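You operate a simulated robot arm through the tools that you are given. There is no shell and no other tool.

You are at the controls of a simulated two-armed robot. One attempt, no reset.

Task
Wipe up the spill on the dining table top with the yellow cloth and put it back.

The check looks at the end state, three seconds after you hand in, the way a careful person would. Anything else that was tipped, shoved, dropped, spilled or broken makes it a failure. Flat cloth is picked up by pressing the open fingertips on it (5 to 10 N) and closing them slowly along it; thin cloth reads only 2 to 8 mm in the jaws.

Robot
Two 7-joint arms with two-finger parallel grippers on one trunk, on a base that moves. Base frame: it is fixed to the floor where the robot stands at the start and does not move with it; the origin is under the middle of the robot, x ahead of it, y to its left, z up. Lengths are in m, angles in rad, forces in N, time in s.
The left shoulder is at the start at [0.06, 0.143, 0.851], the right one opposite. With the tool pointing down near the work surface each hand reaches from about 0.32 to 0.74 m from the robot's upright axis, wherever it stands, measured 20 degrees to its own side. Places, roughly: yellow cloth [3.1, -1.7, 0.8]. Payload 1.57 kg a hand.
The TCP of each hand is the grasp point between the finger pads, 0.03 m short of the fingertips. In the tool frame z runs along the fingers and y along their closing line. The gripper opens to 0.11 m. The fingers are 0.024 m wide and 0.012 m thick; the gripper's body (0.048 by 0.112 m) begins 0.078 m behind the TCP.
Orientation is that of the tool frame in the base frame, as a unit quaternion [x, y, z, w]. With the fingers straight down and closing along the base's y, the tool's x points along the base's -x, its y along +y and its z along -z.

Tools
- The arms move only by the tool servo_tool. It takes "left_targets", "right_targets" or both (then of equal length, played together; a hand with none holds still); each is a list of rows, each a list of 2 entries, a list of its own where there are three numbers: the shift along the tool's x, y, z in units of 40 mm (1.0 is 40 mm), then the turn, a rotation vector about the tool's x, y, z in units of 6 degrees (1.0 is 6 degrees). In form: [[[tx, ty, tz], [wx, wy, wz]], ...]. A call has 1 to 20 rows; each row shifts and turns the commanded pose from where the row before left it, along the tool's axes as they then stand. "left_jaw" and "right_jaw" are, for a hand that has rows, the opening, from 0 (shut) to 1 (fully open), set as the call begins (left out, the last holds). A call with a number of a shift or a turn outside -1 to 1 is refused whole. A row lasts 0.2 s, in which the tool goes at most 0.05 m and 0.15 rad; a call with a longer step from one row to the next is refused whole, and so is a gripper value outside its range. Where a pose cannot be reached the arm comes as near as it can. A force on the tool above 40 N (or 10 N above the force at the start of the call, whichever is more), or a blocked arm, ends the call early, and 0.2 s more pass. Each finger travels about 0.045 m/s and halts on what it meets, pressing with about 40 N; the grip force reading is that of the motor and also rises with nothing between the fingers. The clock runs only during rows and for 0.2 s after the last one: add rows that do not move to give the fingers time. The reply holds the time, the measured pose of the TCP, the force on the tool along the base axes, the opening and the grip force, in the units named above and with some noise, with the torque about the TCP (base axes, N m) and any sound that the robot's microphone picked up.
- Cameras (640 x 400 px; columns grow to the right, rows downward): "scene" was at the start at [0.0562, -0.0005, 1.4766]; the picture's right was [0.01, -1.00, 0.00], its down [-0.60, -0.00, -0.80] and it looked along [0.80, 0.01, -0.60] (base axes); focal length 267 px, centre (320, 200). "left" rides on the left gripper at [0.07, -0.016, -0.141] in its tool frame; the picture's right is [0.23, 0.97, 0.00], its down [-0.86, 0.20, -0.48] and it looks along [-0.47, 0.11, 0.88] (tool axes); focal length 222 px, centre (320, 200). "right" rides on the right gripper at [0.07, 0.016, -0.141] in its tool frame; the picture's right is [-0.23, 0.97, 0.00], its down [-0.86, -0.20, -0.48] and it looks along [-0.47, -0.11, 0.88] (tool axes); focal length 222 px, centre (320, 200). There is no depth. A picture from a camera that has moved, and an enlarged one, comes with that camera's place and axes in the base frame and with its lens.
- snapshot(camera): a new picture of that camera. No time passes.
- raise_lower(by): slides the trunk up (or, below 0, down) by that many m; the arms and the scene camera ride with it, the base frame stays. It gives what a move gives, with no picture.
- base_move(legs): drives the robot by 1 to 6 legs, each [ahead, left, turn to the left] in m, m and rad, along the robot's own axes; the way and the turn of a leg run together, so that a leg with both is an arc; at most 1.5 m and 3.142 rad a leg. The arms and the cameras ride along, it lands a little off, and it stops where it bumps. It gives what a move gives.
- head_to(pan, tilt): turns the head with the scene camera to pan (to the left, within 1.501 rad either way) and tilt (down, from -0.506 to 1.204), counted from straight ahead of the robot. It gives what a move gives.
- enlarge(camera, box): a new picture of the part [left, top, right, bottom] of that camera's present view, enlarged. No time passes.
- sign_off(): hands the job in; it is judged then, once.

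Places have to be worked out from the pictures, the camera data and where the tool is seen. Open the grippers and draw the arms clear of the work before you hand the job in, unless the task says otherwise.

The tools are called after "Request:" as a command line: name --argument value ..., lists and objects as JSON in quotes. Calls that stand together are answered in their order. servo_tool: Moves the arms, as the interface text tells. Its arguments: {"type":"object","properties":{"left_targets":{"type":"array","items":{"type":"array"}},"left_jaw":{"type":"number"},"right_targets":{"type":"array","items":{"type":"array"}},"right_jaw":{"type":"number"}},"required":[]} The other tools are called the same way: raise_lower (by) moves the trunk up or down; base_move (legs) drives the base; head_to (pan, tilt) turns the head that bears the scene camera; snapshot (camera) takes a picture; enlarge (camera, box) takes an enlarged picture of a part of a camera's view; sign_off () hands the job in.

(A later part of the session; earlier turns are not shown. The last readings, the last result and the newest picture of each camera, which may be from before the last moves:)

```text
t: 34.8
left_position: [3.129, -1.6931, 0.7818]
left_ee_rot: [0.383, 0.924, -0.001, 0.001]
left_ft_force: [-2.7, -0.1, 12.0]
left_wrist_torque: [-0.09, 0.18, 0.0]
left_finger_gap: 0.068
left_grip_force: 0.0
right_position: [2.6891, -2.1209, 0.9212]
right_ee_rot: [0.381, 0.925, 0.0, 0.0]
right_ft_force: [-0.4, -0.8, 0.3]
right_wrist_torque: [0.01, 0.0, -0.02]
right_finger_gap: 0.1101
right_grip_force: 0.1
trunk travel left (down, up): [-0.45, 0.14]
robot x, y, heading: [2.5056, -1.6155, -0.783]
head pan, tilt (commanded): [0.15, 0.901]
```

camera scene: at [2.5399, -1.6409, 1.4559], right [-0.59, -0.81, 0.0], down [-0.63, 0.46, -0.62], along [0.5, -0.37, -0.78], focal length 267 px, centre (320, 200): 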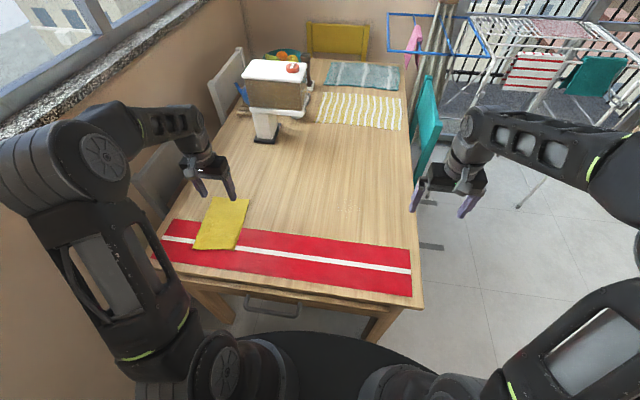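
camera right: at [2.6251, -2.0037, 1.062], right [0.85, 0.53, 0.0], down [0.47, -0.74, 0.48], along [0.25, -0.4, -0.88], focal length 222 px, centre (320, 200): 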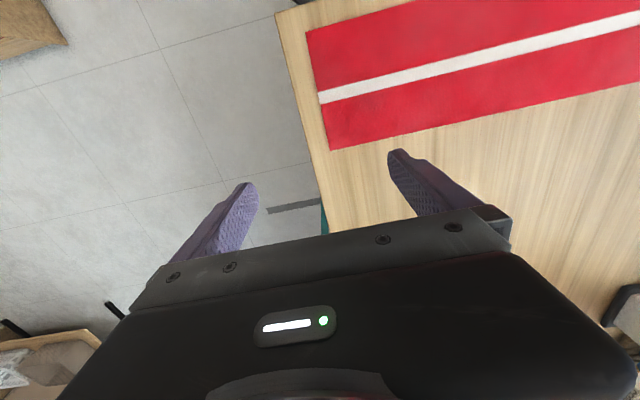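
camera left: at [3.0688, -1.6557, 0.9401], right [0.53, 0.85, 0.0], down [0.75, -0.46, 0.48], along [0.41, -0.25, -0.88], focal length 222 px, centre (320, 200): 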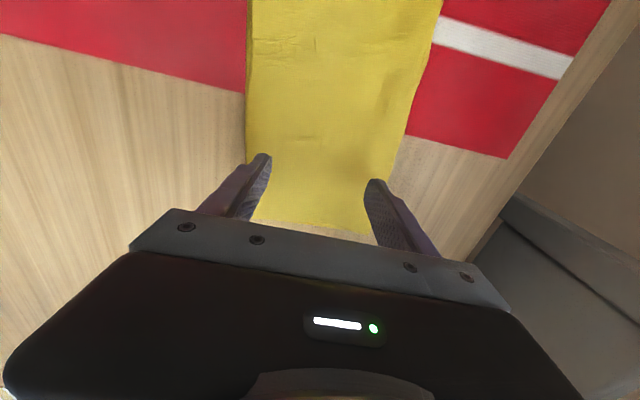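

Contact: 12 N up at z≈0.782, so cloth top is at about 0.752. I'll back off 1 mm for ~7 N and start closing gradually.

Request:
servo_tool --left_targets '[[[0, 0, -0.025], [0, 0, 0]], [[0, 0, 0], [0, 0, 0]]]' --left_jaw 0.54

Request:
snapshot --camera "left"

```text
t: 35.4
left_position: [3.1288, -1.6924, 0.7822]
left_ee_rot: [0.382, 0.924, 0.001, 0.002]
left_ft_force: [-0.1, -0.9, 11.3]
left_wrist_torque: [-0.08, 0.08, -0.01]
left_finger_gap: 0.059
left_grip_force: 0.1
right_position: [2.6891, -2.1192, 0.9213]
right_ee_rot: [0.382, 0.924, 0.0, -0.001]
right_ft_force: [0.3, -0.2, -0.3]
right_wrist_torque: [0.03, 0.01, -0.03]
right_finger_gap: 0.1099
right_grip_force: 0.0
trunk travel left (down, up): [-0.45, 0.14]
robot x, y, heading: [2.5006, -1.6153, -0.785]
head pan, tilt (commanded): [0.15, 0.901]
```

```text
taken
camera left: at [3.0674, -1.6552, 0.9239], right [0.53, 0.85, 0.0], down [0.75, -0.46, 0.48], along [0.41, -0.25, -0.88], focal length 222 px, centre (320, 200)
```

left: 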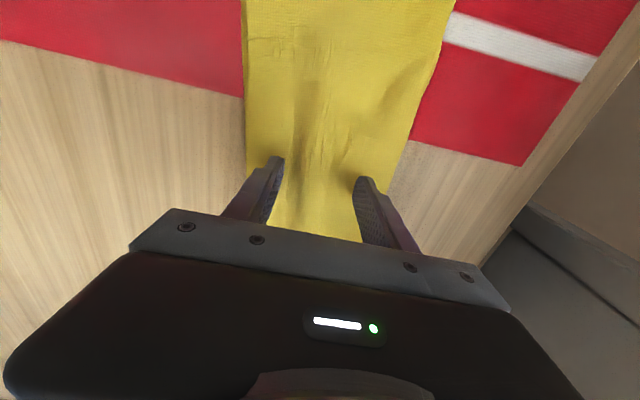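

The cloth is starting to gather between the fingers. Force is 11 N, so I'll ease up another millimetre and keep closing.

Request:
servo_tool --left_targets '[[[0, 0, -0.025], [0, 0, 0]], [[0, 0, 0], [0, 0, 0]]]' --left_jaw 0.46

Request:
servo_tool --left_targets '[[[0, 0, 0], [0, 0, 0]], [[0, 0, 0], [0, 0, 0]]]' --left_jaw 0.38

Request:
snapshot --camera "left"

```text
t: 36.0
left_position: [3.128, -1.6935, 0.7823]
left_ee_rot: [0.382, 0.924, 0.0, 0.0]
left_ft_force: [-0.2, 0.7, 8.9]
left_wrist_torque: [-0.05, 0.09, 0.04]
left_finger_gap: 0.0501
left_grip_force: 0.0
right_position: [2.6891, -2.12, 0.9216]
right_ee_rot: [0.382, 0.924, 0.0, 0.0]
right_ft_force: [0.0, 0.0, 0.1]
right_wrist_torque: [-0.03, 0.01, 0.04]
right_finger_gap: 0.11
right_grip_force: 0.1
trunk travel left (down, up): [-0.45, 0.14]
robot x, y, heading: [2.5014, -1.6148, -0.78]
head pan, tilt (commanded): [0.15, 0.901]
```

```text
t: 36.6
left_position: [3.1285, -1.6935, 0.781]
left_ee_rot: [0.382, 0.924, 0.0, 0.0]
left_ft_force: [0.0, 0.0, 8.7]
left_wrist_torque: [-0.02, 0.04, 0.0]
left_finger_gap: 0.0401
left_grip_force: 0.0
right_position: [2.6897, -2.1216, 0.9211]
right_ee_rot: [0.382, 0.924, 0.0, 0.0]
right_ft_force: [0.9, 1.2, 0.1]
right_wrist_torque: [0.02, -0.02, -0.01]
right_finger_gap: 0.11
right_grip_force: 0.1
trunk travel left (down, up): [-0.45, 0.14]
robot x, y, heading: [2.5002, -1.6162, -0.783]
head pan, tilt (commanded): [0.15, 0.901]
```

```text
taken
camera left: at [3.0675, -1.6553, 0.9241], right [0.53, 0.85, 0.0], down [0.75, -0.46, 0.48], along [0.41, -0.25, -0.88], focal length 222 px, centre (320, 200)
```

left: 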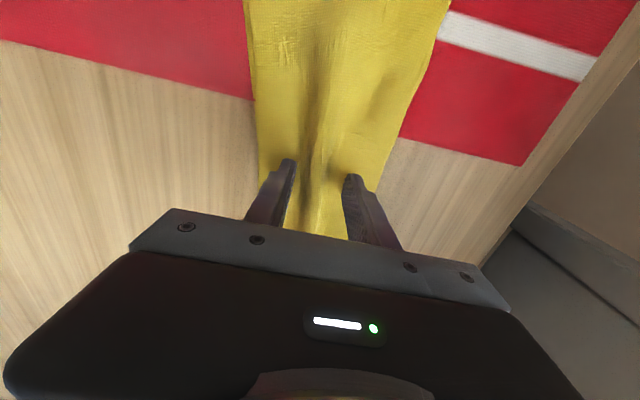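

The cloth is gathering nicely at ~9 N, with the runner undisturbed. I'll continue closing in steps.

Request:
servo_tool --left_targets '[[[0, 0, 0], [0, 0, 0]], [[0, 0, 0], [0, 0, 0]]]' --left_jaw 0.3

Request:
servo_tool --left_targets '[[[0, 0, 0], [0, 0, 0]], [[0, 0, 0], [0, 0, 0]]]' --left_jaw 0.22

Request:
servo_tool --left_targets '[[[0, 0, 0], [0, 0, 0]], [[0, 0, 0], [0, 0, 0]]]' --left_jaw 0.14

Request:
snapshot --camera "left"

```text
t: 37.2
left_position: [3.1276, -1.693, 0.7829]
left_ee_rot: [0.382, 0.924, 0.0, -0.001]
left_ft_force: [-0.9, 0.2, 5.9]
left_wrist_torque: [-0.01, 0.05, 0.0]
left_finger_gap: 0.0314
left_grip_force: 0.0
right_position: [2.6891, -2.1199, 0.9194]
right_ee_rot: [0.382, 0.924, 0.0, 0.001]
right_ft_force: [0.0, -0.2, -0.1]
right_wrist_torque: [0.01, 0.01, 0.01]
right_finger_gap: 0.1099
right_grip_force: 0.1
trunk travel left (down, up): [-0.45, 0.14]
robot x, y, heading: [2.5039, -1.6152, -0.785]
head pan, tilt (commanded): [0.15, 0.901]
```

```text
t: 37.8
left_position: [3.1274, -1.6915, 0.7826]
left_ee_rot: [0.382, 0.924, 0.001, 0.0]
left_ft_force: [-0.4, -0.4, 6.7]
left_wrist_torque: [-0.01, 0.01, 0.05]
left_finger_gap: 0.0232
left_grip_force: 0.1
right_position: [2.6895, -2.1204, 0.9206]
right_ee_rot: [0.382, 0.924, 0.0, -0.001]
right_ft_force: [0.0, 0.1, -0.2]
right_wrist_torque: [0.01, 0.01, -0.03]
right_finger_gap: 0.1099
right_grip_force: 0.1
trunk travel left (down, up): [-0.45, 0.14]
robot x, y, heading: [2.501, -1.6168, -0.787]
head pan, tilt (commanded): [0.15, 0.901]
```

```text
t: 38.4
left_position: [3.1291, -1.694, 0.7821]
left_ee_rot: [0.382, 0.924, 0.0, 0.0]
left_ft_force: [-0.7, 0.7, 6.8]
left_wrist_torque: [0.0, 0.0, -0.01]
left_finger_gap: 0.0149
left_grip_force: 0.0
right_position: [2.6891, -2.1197, 0.9203]
right_ee_rot: [0.382, 0.924, 0.0, 0.001]
right_ft_force: [-0.1, 0.0, -0.2]
right_wrist_torque: [0.0, -0.01, 0.0]
right_finger_gap: 0.11
right_grip_force: 0.1
trunk travel left (down, up): [-0.45, 0.14]
robot x, y, heading: [2.5041, -1.6165, -0.789]
head pan, tilt (commanded): [0.15, 0.901]
```

```text
taken
camera left: at [3.0676, -1.6554, 0.9241], right [0.53, 0.85, 0.0], down [0.75, -0.46, 0.48], along [0.41, -0.25, -0.88], focal length 222 px, centre (320, 200)
```

left: 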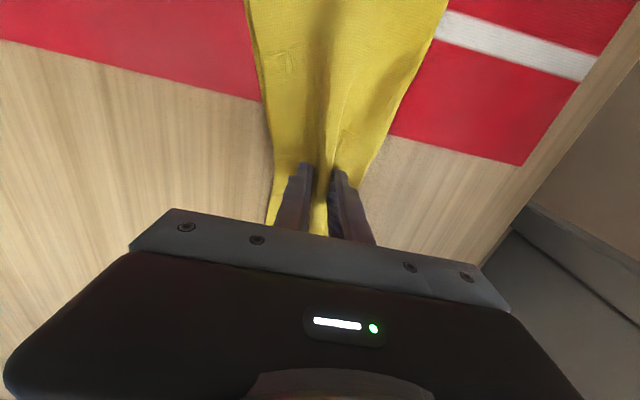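

The cloth has a clear ridge between the fingers. I'll close fully and give the fingers time to settle.

Request:
servo_tool --left_targets '[[[0, 0, 0], [0, 0, 0]], [[0, 0, 0], [0, 0, 0]], [[0, 0, 0], [0, 0, 0]], [[0, 0, 0], [0, 0, 0]]]' --left_jaw 0.0

Request:
snapshot --camera "left"

```text
t: 39.4
left_position: [3.1285, -1.6922, 0.7817]
left_ee_rot: [0.382, 0.924, 0.0, 0.0]
left_ft_force: [-1.0, -1.5, 6.6]
left_wrist_torque: [-0.05, 0.03, -0.02]
left_finger_gap: 0.0034
left_grip_force: 24.2
right_position: [2.6894, -2.1205, 0.921]
right_ee_rot: [0.382, 0.924, 0.0, 0.0]
right_ft_force: [0.4, -0.9, 0.1]
right_wrist_torque: [0.0, -0.02, 0.01]
right_finger_gap: 0.11
right_grip_force: 0.0
trunk travel left (down, up): [-0.45, 0.14]
robot x, y, heading: [2.4979, -1.6173, -0.79]
head pan, tilt (commanded): [0.15, 0.901]
```

```text
taken
camera left: at [3.0675, -1.6556, 0.9242], right [0.53, 0.85, 0.0], down [0.75, -0.46, 0.48], along [0.41, -0.25, -0.88], focal length 222 px, centre (320, 200)
```

left: 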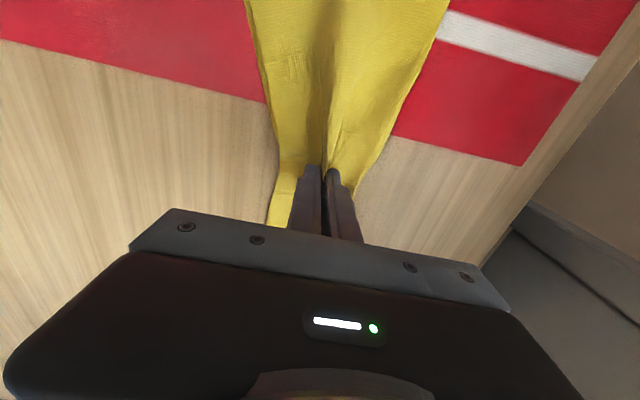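

Gap reads 3.4 mm with 24 N grip – cloth is held. I'll lift slowly and check.

Request:
servo_tool --left_targets '[[[0, 0, -0.4], [0, 0, 0]], [[0, 0, -0.4], [0, 0, 0]], [[0, 0, -0.4], [0, 0, 0]], [[0, 0, -0.4], [0, 0, 0]], [[0, 0, -0.4], [0, 0, 0]], [[0, 0, 0], [0, 0, 0]]]'

Request:
snapshot --camera "left"

Request:
snapshot --camera "scene"

```text
t: 40.8
left_position: [3.1296, -1.6917, 0.8621]
left_ee_rot: [0.382, 0.924, 0.0, 0.0]
left_ft_force: [-0.1, 0.4, 0.0]
left_wrist_torque: [0.02, -0.02, -0.01]
left_finger_gap: 0.0034
left_grip_force: 24.3
right_position: [2.6906, -2.1207, 0.9204]
right_ee_rot: [0.382, 0.924, -0.001, -0.001]
right_ft_force: [-1.0, -0.5, 0.2]
right_wrist_torque: [-0.02, -0.01, 0.0]
right_finger_gap: 0.11
right_grip_force: 0.1
trunk travel left (down, up): [-0.45, 0.14]
robot x, y, heading: [2.5002, -1.616, -0.783]
head pan, tilt (commanded): [0.15, 0.901]
```

```text
taken
camera left: at [3.0683, -1.6542, 1.004], right [0.53, 0.85, 0.0], down [0.75, -0.46, 0.48], along [0.41, -0.25, -0.88], focal length 222 px, centre (320, 200)
```

left: 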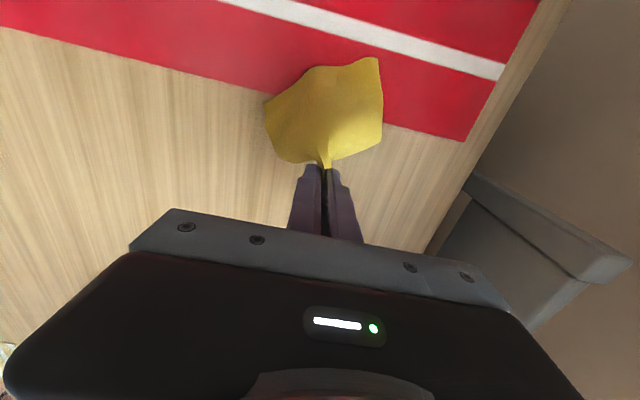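

```text
taken
camera scene: at [2.5401, -1.6409, 1.4559], right [-0.59, -0.81, 0.0], down [-0.63, 0.46, -0.62], along [0.5, -0.37, -0.78], focal length 267 px, centre (320, 200)
```

scene: 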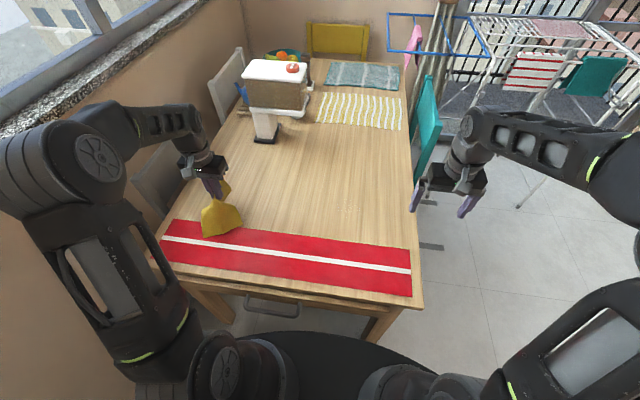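

The cloth is held and lifted clean, the runner undisturbed. I'll lift a little more and carry it sideways to above the spill.

Request:
servo_tool --left_targets '[[[0, 0, -0.8], [0, 0, 0]], [[0, 0, -0.8], [0, 0, 0]], [[-0.05, -0.82, 0], [0, 0, 0]], [[-0.05, -0.82, 0], [0, 0, 0]], [[-0.05, -0.82, 0], [0, 0, 0]], [[-0.05, -0.82, 0], [0, 0, 0]], [[-0.05, -0.82, 0], [0, 0, 0]], [[-0.05, -0.82, 0], [0, 0, 0]], [[-0.05, -0.82, 0], [0, 0, 0]], [[-0.05, -0.82, 0], [0, 0, 0]], [[-0.05, -0.82, 0], [0, 0, 0]], [[-0.05, -0.82, 0], [0, 0, 0]], [[-0.05, -0.82, 0], [0, 0, 0]], [[-0.05, -0.82, 0], [0, 0, 0]], [[0, 0, 0], [0, 0, 0]], [[0, 0, 0], [0, 0, 0]]]'

Request:
snapshot --camera "left"

Request:
snapshot --camera "scene"

```text
t: 44.2
left_position: [2.8688, -1.9883, 0.9244]
left_ee_rot: [0.382, 0.924, 0.001, -0.001]
left_ft_force: [0.6, -0.9, 0.1]
left_wrist_torque: [0.0, 0.04, 0.01]
left_finger_gap: 0.0032
left_grip_force: 24.7
right_position: [2.6885, -2.121, 0.921]
right_ee_rot: [0.382, 0.924, 0.0, 0.0]
right_ft_force: [0.0, 0.1, -0.6]
right_wrist_torque: [-0.03, 0.03, -0.02]
right_finger_gap: 0.1097
right_grip_force: 0.2
trunk travel left (down, up): [-0.45, 0.14]
robot x, y, heading: [2.5012, -1.6184, -0.784]
head pan, tilt (commanded): [0.15, 0.901]
```

```text
taken
camera left: at [2.8075, -1.9509, 1.067], right [0.53, 0.85, 0.0], down [0.75, -0.46, 0.48], along [0.41, -0.25, -0.88], focal length 222 px, centre (320, 200)
```

left: 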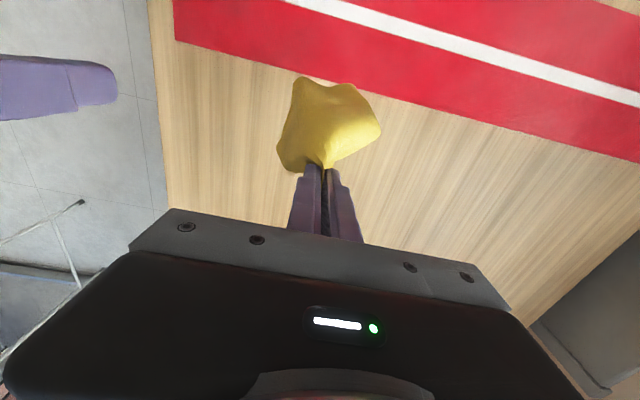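

```text
taken
camera scene: at [2.54, -1.641, 1.4559], right [-0.59, -0.81, 0.0], down [-0.63, 0.46, -0.62], along [0.5, -0.37, -0.78], focal length 267 px, centre (320, 200)
```

scene: 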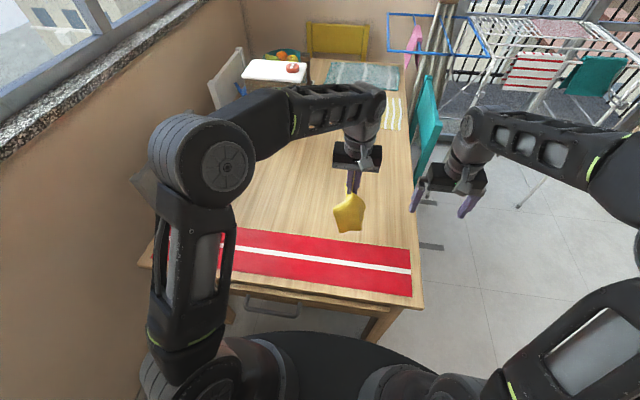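

The cloth is now above the spill region. The right hand is a bit near, so I'll draw it back and right while lowering the left hand forward-and-down so the cloth's tail lays back across the spill.

Request:
servo_tool --left_targets '[[[0, 0, 0], [0, 0, 0]], [[0, 0, 0], [0, 0, 0]], [[-0.36, 0, 0.49], [0, 0, 0]], [[-0.36, 0, 0.49], [0, 0, 0]], [[-0.36, 0, 0.49], [0, 0, 0]], [[-0.36, 0, 0.49], [0, 0, 0]], [[-0.36, 0, 0.49], [0, 0, 0]], [[-0.36, 0, 0.45], [0, 0, 0]], [[-0.36, 0, 0.3], [0, 0, 0]], [[0, 0, 0], [0, 0, 0]]]' --right_targets '[[[0.4, -0.35, 0], [0, 0, 0]], [[0.4, -0.35, 0], [0, 0, 0]], [[0.4, -0.35, 0], [0, 0, 0]], [[0.4, -0.35, 0], [0, 0, 0]], [[0.4, -0.35, 0], [0, 0, 0]], [[0.3, -0.35, 0], [0, 0, 0]], [[0, 0, 0], [0, 0, 0]], [[0, 0, 0], [0, 0, 0]], [[0, 0, 0], [0, 0, 0]], [[0, 0, 0], [0, 0, 0]]]'

Request:
snapshot --camera "left"

Request:
snapshot --camera "scene"

```text
t: 46.4
left_position: [2.9386, -2.0585, 0.7974]
left_ee_rot: [0.382, 0.924, 0.0, 0.0]
left_ft_force: [-0.3, 0.0, 0.3]
left_wrist_torque: [0.01, -0.01, 0.03]
left_finger_gap: 0.003
left_grip_force: 24.3
right_position: [2.5632, -2.1137, 0.9223]
right_ee_rot: [0.382, 0.924, 0.0, 0.0]
right_ft_force: [0.2, -0.5, -0.1]
right_wrist_torque: [-0.01, -0.03, -0.03]
right_finger_gap: 0.1099
right_grip_force: 0.1
trunk travel left (down, up): [-0.45, 0.14]
robot x, y, heading: [2.4983, -1.6165, -0.778]
head pan, tilt (commanded): [0.15, 0.901]
```

```text
taken
camera left: at [2.8768, -2.0212, 0.9402], right [0.53, 0.85, 0.0], down [0.75, -0.46, 0.48], along [0.41, -0.25, -0.88], focal length 222 px, centre (320, 200)
```

left: 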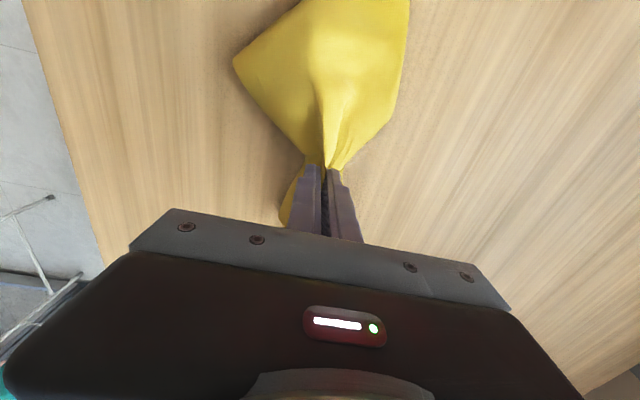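

```text
taken
camera scene: at [2.5399, -1.6409, 1.4559], right [-0.59, -0.81, 0.0], down [-0.63, 0.46, -0.62], along [0.5, -0.37, -0.78], focal length 267 px, centre (320, 200)
```

scene: 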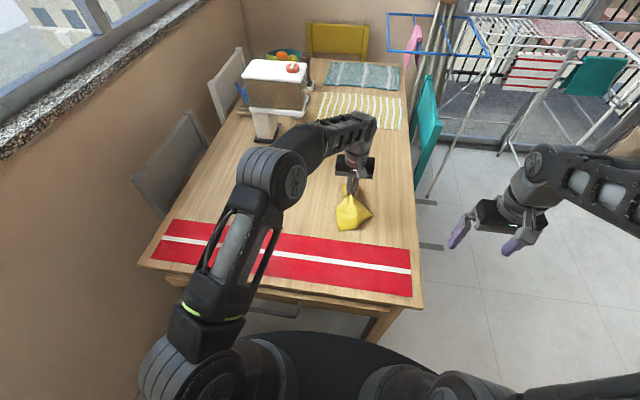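

The cloth's tail lies spread over the spill with the fingertips just beyond it. Now I'll lower to contact gently.

Request:
servo_tool --left_targets '[[[0, 0, 0.15], [0, 0, 0]], [[0, 0, 0.1], [0, 0, 0]], [[0, 0, 0.05], [0, 0, 0]], [[0, 0, 0.05], [0, 0, 0]], [[0, 0, 0], [0, 0, 0]]]'

```text
t: 47.6
left_position: [2.9389, -2.0593, 0.7845]
left_ee_rot: [0.381, 0.924, -0.001, 0.001]
left_ft_force: [1.7, -1.2, 9.1]
left_wrist_torque: [-0.06, -0.09, -0.01]
left_finger_gap: 0.0032
left_grip_force: 24.1
right_position: [2.5634, -2.114, 0.9226]
right_ee_rot: [0.382, 0.924, 0.001, -0.001]
right_ft_force: [0.0, 0.2, -0.2]
right_wrist_torque: [0.0, 0.0, 0.04]
right_finger_gap: 0.1098
right_grip_force: 0.0
trunk travel left (down, up): [-0.45, 0.14]
robot x, y, heading: [2.5023, -1.6144, -0.784]
head pan, tilt (commanded): [0.15, 0.901]
```

Contact at 9 N. I'll wipe with side-to-side strokes over the spill, stepping toward me between strokes.

Request:
servo_tool --left_targets '[[[0, 0.46, 0], [0, 0, 0]], [[0, 0.46, 0], [0, 0, 0]], [[0, 0.46, 0], [0, 0, 0]], [[0, -0.46, 0], [0, 0, 0]], [[0, -0.46, 0], [0, 0, 0]], [[0, -0.46, 0], [0, 0, 0]], [[0, -0.46, 0], [0, 0, 0]], [[0, -0.46, 0], [0, 0, 0]], [[0, -0.46, 0], [0, 0, 0]], [[0.5, 0, 0], [0, 0, 0]], [[0, 0.46, 0], [0, 0, 0]], [[0, 0.46, 0], [0, 0, 0]], [[0, 0.46, 0], [0, 0, 0]], [[0, 0.46, 0], [0, 0, 0]], [[0, 0.46, 0], [0, 0, 0]], [[0, 0.46, 0], [0, 0, 0]], [[0, 0, 0], [0, 0, 0]]]'

Request:
snapshot --camera "left"

Request:
snapshot --camera "scene"

```text
t: 51.2
left_position: [2.9664, -2.0071, 0.7845]
left_ee_rot: [0.382, 0.924, 0.0, 0.0]
left_ft_force: [-0.3, -0.8, 0.8]
left_wrist_torque: [0.0, 0.01, 0.0]
left_finger_gap: 0.0033
left_grip_force: 24.6
right_position: [2.5629, -2.1137, 0.9212]
right_ee_rot: [0.382, 0.924, 0.0, 0.0]
right_ft_force: [0.1, -1.4, 0.2]
right_wrist_torque: [0.01, -0.03, 0.0]
right_finger_gap: 0.1097
right_grip_force: 0.0
trunk travel left (down, up): [-0.45, 0.14]
robot x, y, heading: [2.503, -1.6189, -0.785]
head pan, tilt (commanded): [0.15, 0.901]
```

```text
taken
camera left: at [2.9052, -1.97, 0.9263], right [0.53, 0.85, 0.0], down [0.75, -0.46, 0.48], along [0.41, -0.25, -0.88], focal length 222 px, centre (320, 200)
```

left: 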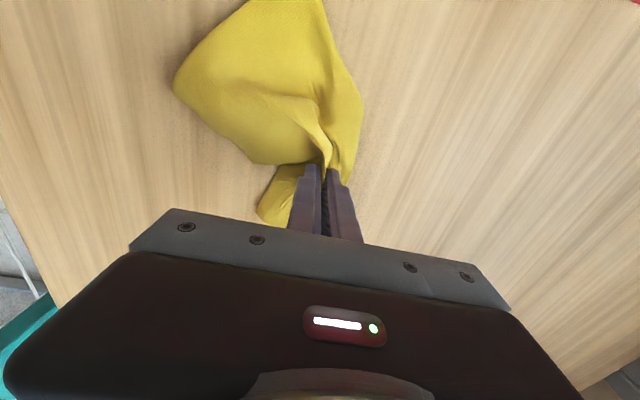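

```text
taken
camera scene: at [2.5399, -1.6409, 1.4559], right [-0.59, -0.81, 0.0], down [-0.63, 0.46, -0.62], along [0.5, -0.37, -0.78], focal length 267 px, centre (320, 200)
```

scene: 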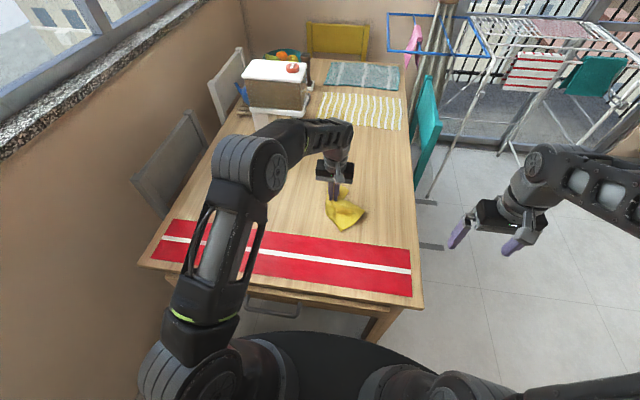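

The pressing force has dropped to ~1 N as the cloth shifted, so I'll press ~2.5 mm lower and continue the strokes through the middle of the spill.

Request:
servo_tool --left_targets '[[[0.4, 0, 0.04], [0, 0, 0]], [[0, 0, 0.03], [0, 0, 0]], [[0, 0, 0], [0, 0, 0]]]'

```text
t: 52.0
left_position: [2.9537, -1.9968, 0.783]
left_ee_rot: [0.382, 0.924, -0.002, 0.002]
left_ft_force: [4.2, -4.9, 18.6]
left_wrist_torque: [-0.14, -0.04, 0.05]
left_finger_gap: 0.0033
left_grip_force: 23.9
right_position: [2.5628, -2.1137, 0.9223]
right_ee_rot: [0.382, 0.924, 0.0, 0.0]
right_ft_force: [-1.4, 0.0, -0.2]
right_wrist_torque: [0.02, 0.02, -0.02]
right_finger_gap: 0.1101
right_grip_force: 0.1
trunk travel left (down, up): [-0.45, 0.14]
robot x, y, heading: [2.5031, -1.6204, -0.784]
head pan, tilt (commanded): [0.15, 0.901]
```

18.6 N is a bit much; I'll ease 1 mm and sweep across the spill centre.

Request:
servo_tool --left_targets '[[[0, 0, -0.03], [0, 0, 0]], [[0, -0.46, 0], [0, 0, 0]], [[0, -0.46, 0], [0, 0, 0]], [[0, -0.46, 0], [0, 0, 0]], [[0, -0.46, 0], [0, 0, 0]], [[0, -0.46, 0], [0, 0, 0]], [[0, -0.46, 0], [0, 0, 0]], [[0.45, 0, 0], [0, 0, 0]], [[0, 0.46, 0], [0, 0, 0]], [[0, 0.46, 0], [0, 0, 0]], [[0, 0.46, 0], [0, 0, 0]], [[0, 0.46, 0], [0, 0, 0]], [[0, 0.46, 0], [0, 0, 0]], [[0, 0.46, 0], [0, 0, 0]], [[0, 0, 0], [0, 0, 0]]]'

Request:
snapshot --camera "left"

```text
t: 55.2
left_position: [2.9396, -1.9825, 0.7838]
left_ee_rot: [0.382, 0.924, -0.001, 0.0]
left_ft_force: [-5.0, -7.2, 22.8]
left_wrist_torque: [-0.27, 0.21, 0.03]
left_finger_gap: 0.0032
left_grip_force: 24.2
right_position: [2.562, -2.1137, 0.9226]
right_ee_rot: [0.382, 0.924, 0.0, 0.001]
right_ft_force: [-0.9, -0.3, -0.2]
right_wrist_torque: [0.02, 0.01, 0.03]
right_finger_gap: 0.1102
right_grip_force: 0.0
trunk travel left (down, up): [-0.45, 0.14]
robot x, y, heading: [2.4991, -1.614, -0.782]
head pan, tilt (commanded): [0.15, 0.901]
```

```text
taken
camera left: at [2.8781, -1.9436, 0.9248], right [0.53, 0.85, 0.0], down [0.75, -0.46, 0.48], along [0.41, -0.25, -0.88], focal length 222 px, centre (320, 200)
```

left: 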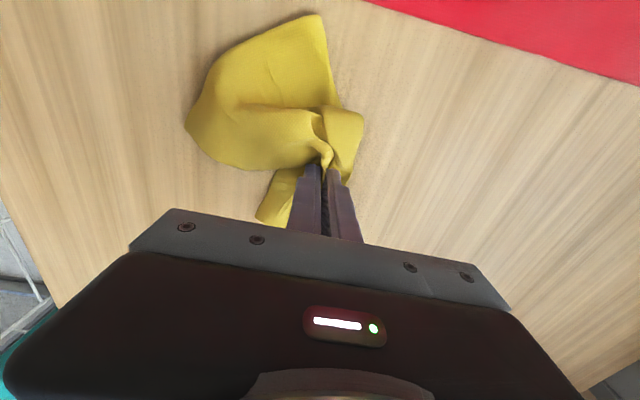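

Force is ~23 N because cloth folds are under the tips; I'll ease up 2 mm and do the two nearer strokes.

Request:
servo_tool --left_targets '[[[0.45, 0, -0.06], [0, 0, 0]], [[0, -0.46, 0], [0, 0, 0]], [[0, -0.46, 0], [0, 0, 0]], [[0, -0.46, 0], [0, 0, 0]], [[0, -0.46, 0], [0, 0, 0]], [[0, -0.46, 0], [0, 0, 0]], [[0, -0.46, 0], [0, 0, 0]], [[0.45, 0, 0], [0, 0, 0]], [[0, 0.46, 0], [0, 0, 0]], [[0, 0.46, 0], [0, 0, 0]], [[0, 0.46, 0], [0, 0, 0]], [[0, 0.46, 0], [0, 0, 0]], [[0, 0.46, 0], [0, 0, 0]], [[0, 0.46, 0], [0, 0, 0]], [[0, 0, 0], [0, 0, 0]]]'

Request:
snapshot --camera "left"

Request:
snapshot --camera "scene"

```text
t: 58.4
left_position: [2.9133, -1.9565, 0.784]
left_ee_rot: [0.382, 0.924, 0.001, 0.0]
left_ft_force: [-0.6, -1.1, 0.9]
left_wrist_torque: [-0.02, 0.01, 0.01]
left_finger_gap: 0.0031
left_grip_force: 23.7
right_position: [2.5626, -2.1145, 0.9222]
right_ee_rot: [0.382, 0.924, 0.0, 0.0]
right_ft_force: [-0.5, 0.3, -0.3]
right_wrist_torque: [0.01, -0.02, 0.04]
right_finger_gap: 0.1099
right_grip_force: 0.1
trunk travel left (down, up): [-0.45, 0.14]
robot x, y, heading: [2.5011, -1.6124, -0.784]
head pan, tilt (commanded): [0.15, 0.901]
```

```text
taken
camera left: at [2.8526, -1.9183, 0.9259], right [0.53, 0.85, 0.0], down [0.75, -0.46, 0.48], along [0.41, -0.25, -0.88], focal length 222 px, centre (320, 200)
```

left: 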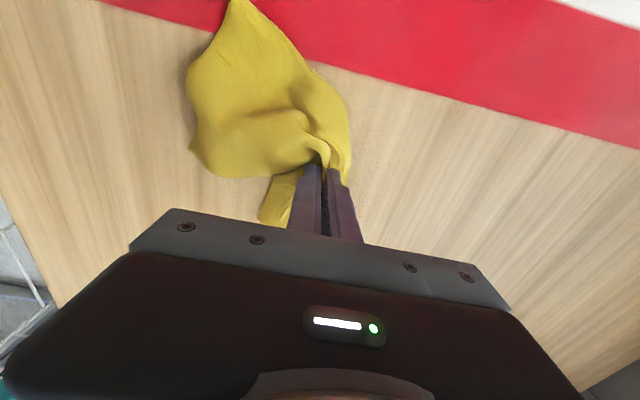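

```text
taken
camera scene: at [2.5398, -1.6409, 1.4559], right [-0.59, -0.81, 0.0], down [-0.63, 0.46, -0.62], along [0.5, -0.37, -0.78], focal length 267 px, centre (320, 200)
```

scene: 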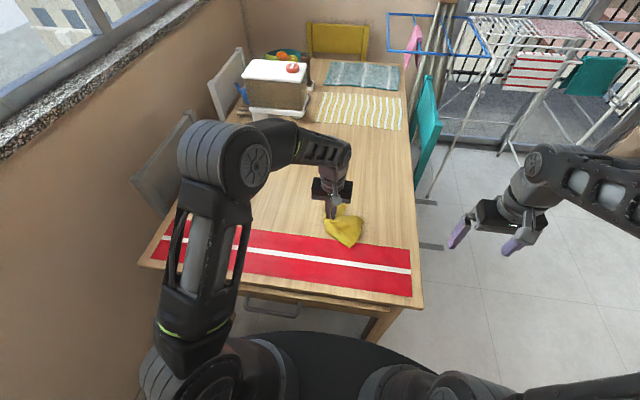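

First wiping pass is finished. I'll lift the cloth and move it left to inspect the spill area.

Request:
servo_tool --left_targets '[[[0, 0, -0.6], [0, 0, 0]], [[0, 0, -0.8], [0, 0, 0]], [[0, 0, -0.8], [0, 0, 0]], [[0, 0, -0.8], [0, 0, 0]], [[0, 0, -0.5], [0, 0, 0]], [[0, 0.8, 0], [0, 0, 0]], [[0, 0.8, 0], [0, 0, 0]], [[0, 0.8, 0], [0, 0, 0]], [[0, 0.8, 0], [0, 0, 0]], [[0, 0.8, 0], [0, 0, 0]], [[0, 0.8, 0], [0, 0, 0]], [[0, 0.8, 0], [0, 0, 0]], [[0, 0, 0], [0, 0, 0]]]'

Request:
head_to --pan 0.0 --tilt 0.9

Request:
snapshot --camera "scene"

Request:
enlarge --camera "scene" --box '[270, 190, 380, 259]'

Request:
snapshot --camera "left"

```text
t: 61.2
left_position: [3.0739, -1.7985, 0.9224]
left_ee_rot: [0.382, 0.924, -0.001, 0.0]
left_ft_force: [-0.9, -0.5, -0.6]
left_wrist_torque: [0.01, -0.03, -0.03]
left_finger_gap: 0.0031
left_grip_force: 24.6
right_position: [2.5628, -2.114, 0.9232]
right_ee_rot: [0.382, 0.924, 0.0, 0.0]
right_ft_force: [0.4, -0.7, 0.0]
right_wrist_torque: [0.0, 0.04, -0.01]
right_finger_gap: 0.1098
right_grip_force: 0.1
trunk travel left (down, up): [-0.45, 0.14]
robot x, y, heading: [2.5064, -1.6124, -0.779]
head pan, tilt (commanded): [0.15, 0.901]
```

```text
t: 61.9
left_position: [3.0738, -1.798, 0.922]
left_ee_rot: [0.382, 0.924, 0.0, 0.0]
left_ft_force: [0.3, 0.8, 0.0]
left_wrist_torque: [0.01, 0.01, 0.0]
left_finger_gap: 0.0033
left_grip_force: 25.0
right_position: [2.5646, -2.1134, 0.9209]
right_ee_rot: [0.382, 0.924, 0.0, -0.001]
right_ft_force: [0.3, 0.1, 0.5]
right_wrist_torque: [-0.04, 0.0, 0.01]
right_finger_gap: 0.1101
right_grip_force: 0.0
trunk travel left (down, up): [-0.45, 0.14]
robot x, y, heading: [2.4992, -1.6173, -0.788]
head pan, tilt (commanded): [0.0, 0.901]
```

```text
taken
camera scene: at [2.5326, -1.6495, 1.4559], right [-0.71, -0.71, 0.0], down [-0.56, 0.55, -0.62], along [0.44, -0.44, -0.78], focal length 267 px, centre (320, 200)
```

scene: 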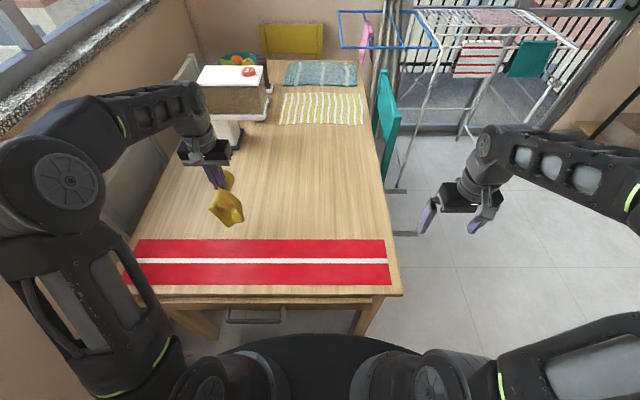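

```text
5.80 times, centred on (325, 224) of scene
camera zoom: at [2.5326, -1.6495, 1.4559], right [-0.71, -0.71, 0.0], down [-0.56, 0.55, -0.62], along [0.44, -0.44, -0.78], focal length 1548 px, centre (291, 58)
```

zoom: 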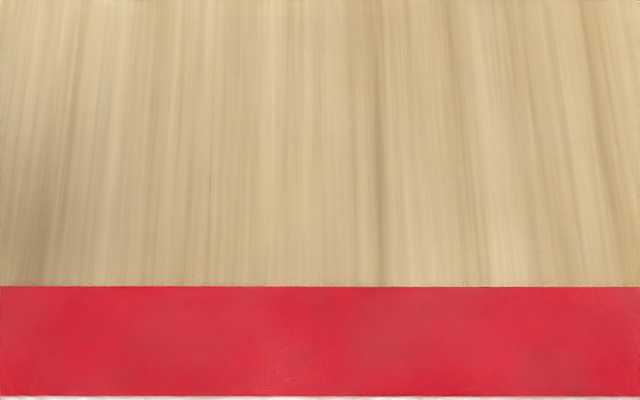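

```text
taken
camera left: at [3.0119, -1.7606, 1.0646], right [0.53, 0.85, 0.0], down [0.75, -0.46, 0.48], along [0.41, -0.25, -0.88], focal length 222 px, centre (320, 200)
```

left: 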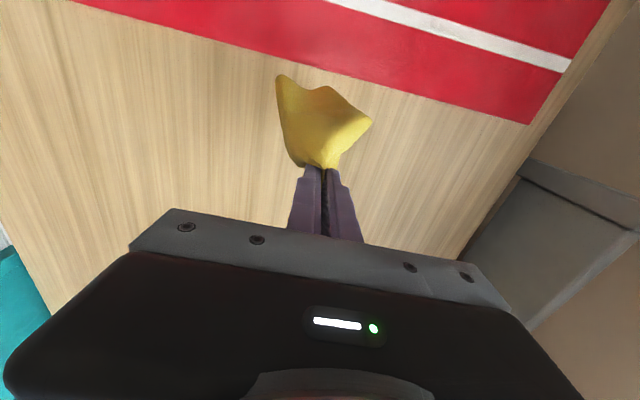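

The previous spill spot should be at about (321,207) in this view. Zooming in closely to check for residue.

Request:
enlarge --camera "scene" --box '[290, 185, 354, 225]'

Request:
enlarge --camera "scene" --box '[230, 150, 390, 250]'

Request:
enlarge --camera "left" --box '[0, 0, 300, 188]'

```text
10.00 times, centred on (322, 205) of scene
camera zoom: at [2.5326, -1.6495, 1.4559], right [-0.71, -0.71, 0.0], down [-0.56, 0.55, -0.62], along [0.44, -0.44, -0.78], focal length 2670 px, centre (300, 150)
```

zoom: 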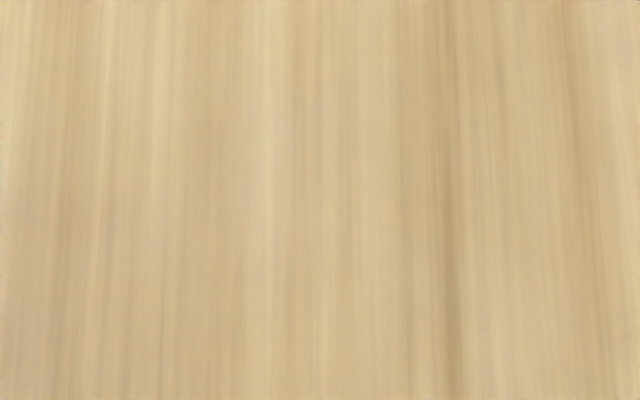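

```text
4.00 times, centred on (310, 200) of scene
camera zoom: at [2.5326, -1.6495, 1.4559], right [-0.71, -0.71, 0.0], down [-0.56, 0.55, -0.62], along [0.44, -0.44, -0.78], focal length 1068 px, centre (360, 200)
```

zoom: 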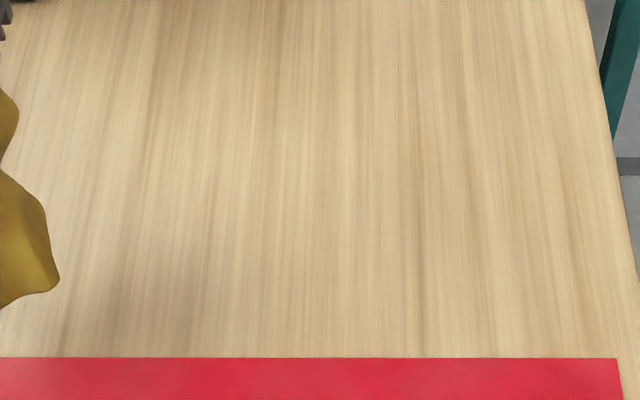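

```text
2.13 times, centred on (150, 94) of left
camera zoom: at [3.0119, -1.7606, 1.0646], right [0.53, 0.85, 0.0], down [0.75, -0.46, 0.48], along [0.41, -0.25, -0.88], focal length 473 px, centre (682, 426)
```

zoom: 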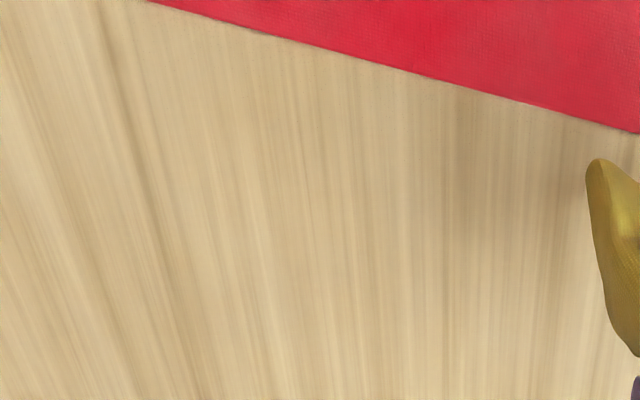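

The milky patch is no longer visible. I'll check the neighbouring parts of the table for any other wet marks, including from a wrist-camera view over the spot.

Request:
enlarge --camera "scene" --box '[230, 120, 326, 180]'

Request:
enlarge --camera "scene" --box '[300, 120, 396, 180]'

Request:
enlarge --camera "scene" --box '[130, 180, 242, 250]'

Request:
enlarge --camera "scene" --box '[240, 180, 304, 220]'

```text
6.67 times, centred on (278, 150) of scene
camera zoom: at [2.5326, -1.6495, 1.4559], right [-0.71, -0.71, 0.0], down [-0.56, 0.55, -0.62], along [0.44, -0.44, -0.78], focal length 1780 px, centre (600, 533)
```

zoom: 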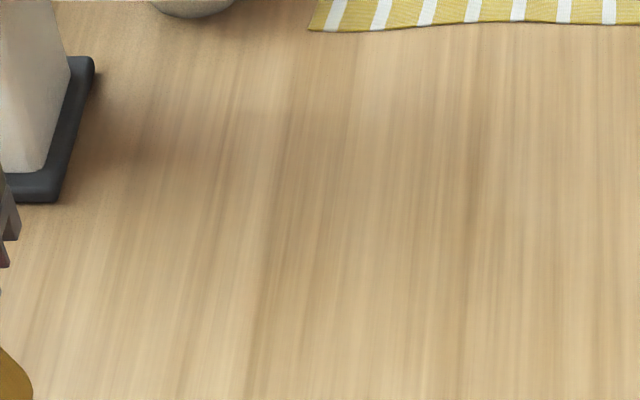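

```text
6.67 times, centred on (348, 150) of scene
camera zoom: at [2.5326, -1.6495, 1.4559], right [-0.71, -0.71, 0.0], down [-0.56, 0.55, -0.62], along [0.44, -0.44, -0.78], focal length 1780 px, centre (133, 533)
```

zoom: 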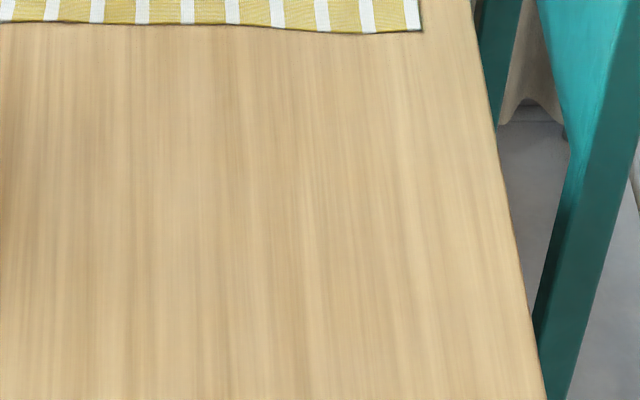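

```text
5.71 times, centred on (186, 215) of scene
camera zoom: at [2.5326, -1.6495, 1.4559], right [-0.71, -0.71, 0.0], down [-0.56, 0.55, -0.62], along [0.44, -0.44, -0.78], focal length 1526 px, centre (1086, 114)
```

zoom: 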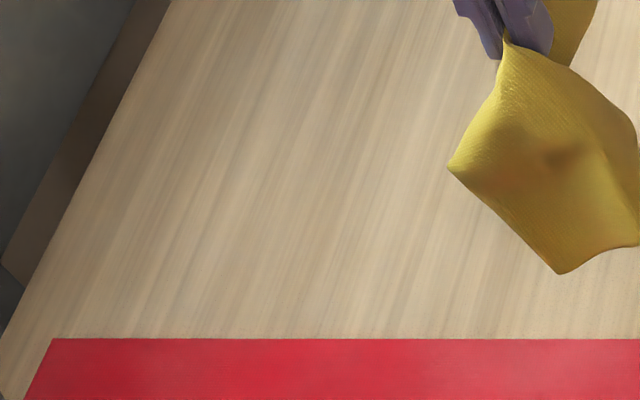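

```text
10.00 times, centred on (272, 200) of scene
camera zoom: at [2.5326, -1.6495, 1.4559], right [-0.71, -0.71, 0.0], down [-0.56, 0.55, -0.62], along [0.44, -0.44, -0.78], focal length 2670 px, centre (800, 200)
```

zoom: 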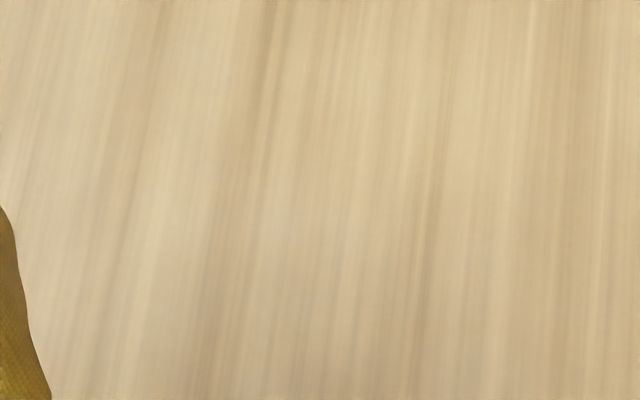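

No residue visible and the cloth shows a damp mark. To be sure, I'll recheck with the head tilt at which the patch was earlier visible.

Request:
head_to --pan 0.0 --tilt 0.8

Request:
enlarge --camera "scene" --box '[284, 200, 380, 260]'

Request:
enlarge --camera "scene" --box '[294, 214, 350, 249]'

```text
t: 62.6
left_position: [3.0722, -1.798, 0.9221]
left_ee_rot: [0.382, 0.924, -0.001, 0.0]
left_ft_force: [-0.3, -0.1, 0.2]
left_wrist_torque: [0.0, -0.03, -0.01]
left_finger_gap: 0.0032
left_grip_force: 23.8
right_position: [2.5628, -2.1129, 0.9211]
right_ee_rot: [0.382, 0.924, 0.0, -0.001]
right_ft_force: [-0.7, -0.2, 0.2]
right_wrist_torque: [-0.01, 0.02, -0.01]
right_finger_gap: 0.1098
right_grip_force: 0.1
trunk travel left (down, up): [-0.45, 0.14]
robot x, y, heading: [2.5016, -1.6183, -0.788]
head pan, tilt (commanded): [0.0, 0.799]
```

```text
6.67 times, centred on (332, 230) of scene
camera zoom: at [2.5363, -1.6531, 1.4638], right [-0.71, -0.71, 0.0], down [-0.51, 0.51, -0.7], along [0.49, -0.49, -0.72], focal length 1780 px, centre (240, 0)
```

zoom: 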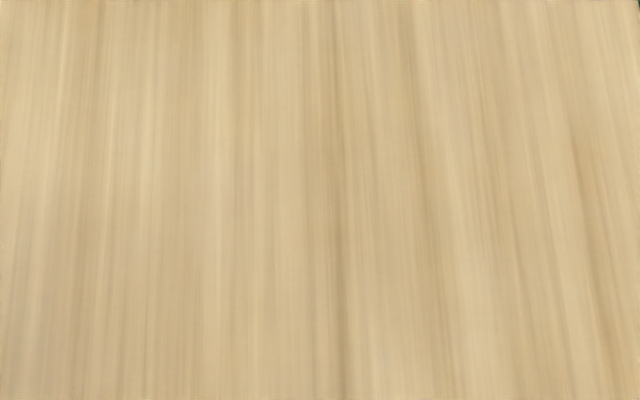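

```text
11.43 times, centred on (322, 232) of scene
camera zoom: at [2.5363, -1.6531, 1.4638], right [-0.71, -0.71, 0.0], down [-0.51, 0.51, -0.7], along [0.49, -0.49, -0.72], focal length 3052 px, centre (297, -160)
```

zoom: 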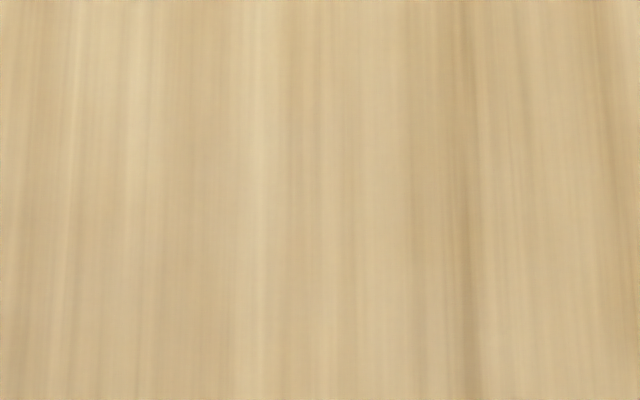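

The table looks clean, but the spill was so faint that I'll do one more pass with steadier pressure for certainty. I'll carry the cloth back and lay it down the same way as before.

Request:
servo_tool --left_targets '[[[0, -0.87, 0], [0, 0, 0]], [[0, -0.87, 0], [0, 0, 0]], [[0, -0.87, 0], [0, 0, 0]], [[0, -0.87, 0], [0, 0, 0]], [[0, -0.87, 0], [0, 0, 0]], [[0, -0.87, 0], [0, 0, 0]], [[0, -0.87, 0], [0, 0, 0]], [[0, -0.87, 0], [0, 0, 0]], [[0, 0, 0], [0, 0, 0]], [[-0.36, 0, 0.49], [0, 0, 0]], [[-0.36, 0, 0.49], [0, 0, 0]], [[-0.36, 0, 0.49], [0, 0, 0]], [[-0.36, 0, 0.49], [0, 0, 0]], [[-0.36, 0, 0.49], [0, 0, 0]], [[-0.36, 0, 0.45], [0, 0, 0]], [[-0.36, 0, 0.3], [0, 0, 0]], [[0, 0, 0.1], [0, 0, 0]], [[0, 0, 0], [0, 0, 0]]]'

Request:
snapshot --camera "left"

```text
t: 66.4
left_position: [2.9476, -2.0677, 0.7939]
left_ee_rot: [0.382, 0.924, 0.0, -0.001]
left_ft_force: [0.2, 0.2, 0.3]
left_wrist_torque: [0.01, 0.0, 0.0]
left_finger_gap: 0.0031
left_grip_force: 24.4
right_position: [2.563, -2.1135, 0.9227]
right_ee_rot: [0.382, 0.924, 0.0, 0.0]
right_ft_force: [-0.7, -0.5, 0.3]
right_wrist_torque: [0.03, -0.01, 0.01]
right_finger_gap: 0.11
right_grip_force: 0.1
trunk travel left (down, up): [-0.45, 0.14]
robot x, y, heading: [2.5013, -1.6174, -0.784]
head pan, tilt (commanded): [0.0, 0.799]
```

```text
taken
camera left: at [2.8865, -2.0293, 0.9357], right [0.53, 0.85, 0.0], down [0.75, -0.46, 0.48], along [0.41, -0.25, -0.88], focal length 222 px, centre (320, 200)
```

left: 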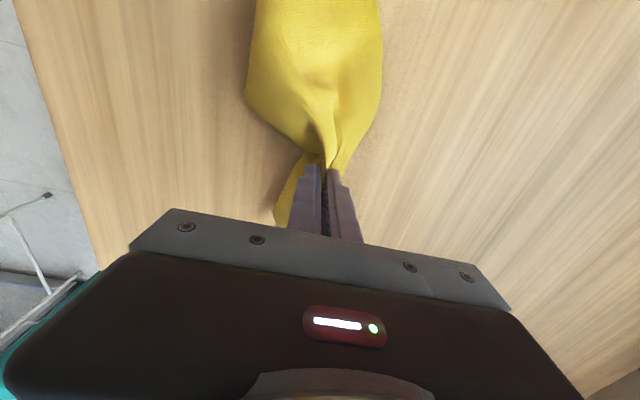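

The cloth is laid over the spot again, tips just past it at z=0.794. Pressing down now and checking force.

Request:
servo_tool --left_targets '[[[0.1, 0, 0.15], [0, 0, 0]], [[0.1, 0, 0.1], [0, 0, 0]], [[0, 0, 0.03], [0, 0, 0]], [[0, 0, 0], [0, 0, 0]]]'

```text
t: 67.4
left_position: [2.9424, -2.0621, 0.7837]
left_ee_rot: [0.382, 0.924, -0.002, 0.002]
left_ft_force: [4.6, -1.8, 18.4]
left_wrist_torque: [-0.01, -0.06, -0.01]
left_finger_gap: 0.0032
left_grip_force: 24.4
right_position: [2.563, -2.1133, 0.9231]
right_ee_rot: [0.382, 0.924, 0.0, 0.0]
right_ft_force: [0.7, 0.1, -0.4]
right_wrist_torque: [-0.01, -0.03, -0.01]
right_finger_gap: 0.1098
right_grip_force: 0.0
trunk travel left (down, up): [-0.45, 0.14]
robot x, y, heading: [2.5025, -1.617, -0.785]
head pan, tilt (commanded): [0.0, 0.799]
```

Good firm contact (18 N; I'll ease a hair). Sweeping side to side with fine steps toward me.

Request:
servo_tool --left_targets '[[[0, 0.5, -0.02], [0, 0, 0]], [[0, 0.5, 0], [0, 0, 0]], [[0, 0.5, 0], [0, 0, 0]], [[0.2, -0.5, 0], [0, 0, 0]], [[0, -0.5, 0], [0, 0, 0]], [[0, -0.5, 0], [0, 0, 0]], [[0, -0.5, 0], [0, 0, 0]], [[0, -0.5, 0], [0, 0, 0]], [[0, -0.5, 0], [0, 0, 0]], [[0.4, 0, 0], [0, 0, 0]], [[0, 0.5, 0], [0, 0, 0]], [[0, 0.5, 0], [0, 0, 0]], [[0, 0.5, 0], [0, 0, 0]], [[0, 0.5, 0], [0, 0, 0]], [[0, 0.5, 0], [0, 0, 0]], [[0, 0.5, 0], [0, 0, 0]]]'

Request:
snapshot --camera "left"

```text
t: 70.8
left_position: [2.9668, -2.0026, 0.7837]
left_ee_rot: [0.383, 0.924, -0.001, 0.002]
left_ft_force: [-7.7, -7.6, 30.2]
left_wrist_torque: [-0.21, 0.36, -0.01]
left_finger_gap: 0.0034
left_grip_force: 24.4
right_position: [2.5622, -2.1119, 0.9227]
right_ee_rot: [0.381, 0.924, 0.0, 0.002]
right_ft_force: [0.2, 0.6, -0.5]
right_wrist_torque: [0.03, -0.01, 0.0]
right_finger_gap: 0.1098
right_grip_force: 0.1
trunk travel left (down, up): [-0.45, 0.14]
robot x, y, heading: [2.4973, -1.6164, -0.783]
head pan, tilt (commanded): [0.0, 0.799]
```

```text
taken
camera left: at [2.9054, -1.9633, 0.9249], right [0.53, 0.85, 0.0], down [0.74, -0.46, 0.48], along [0.41, -0.26, -0.88], focal length 222 px, centre (320, 200)
```

left: 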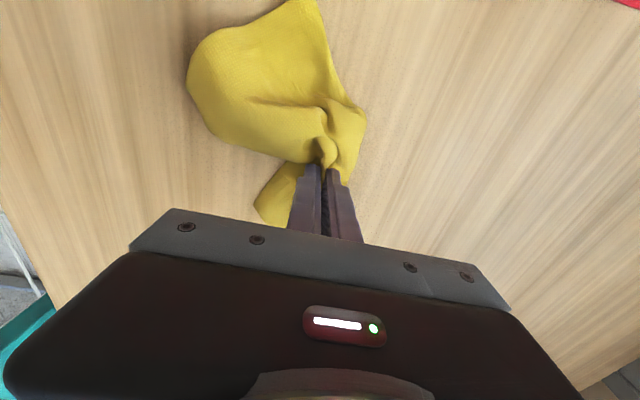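

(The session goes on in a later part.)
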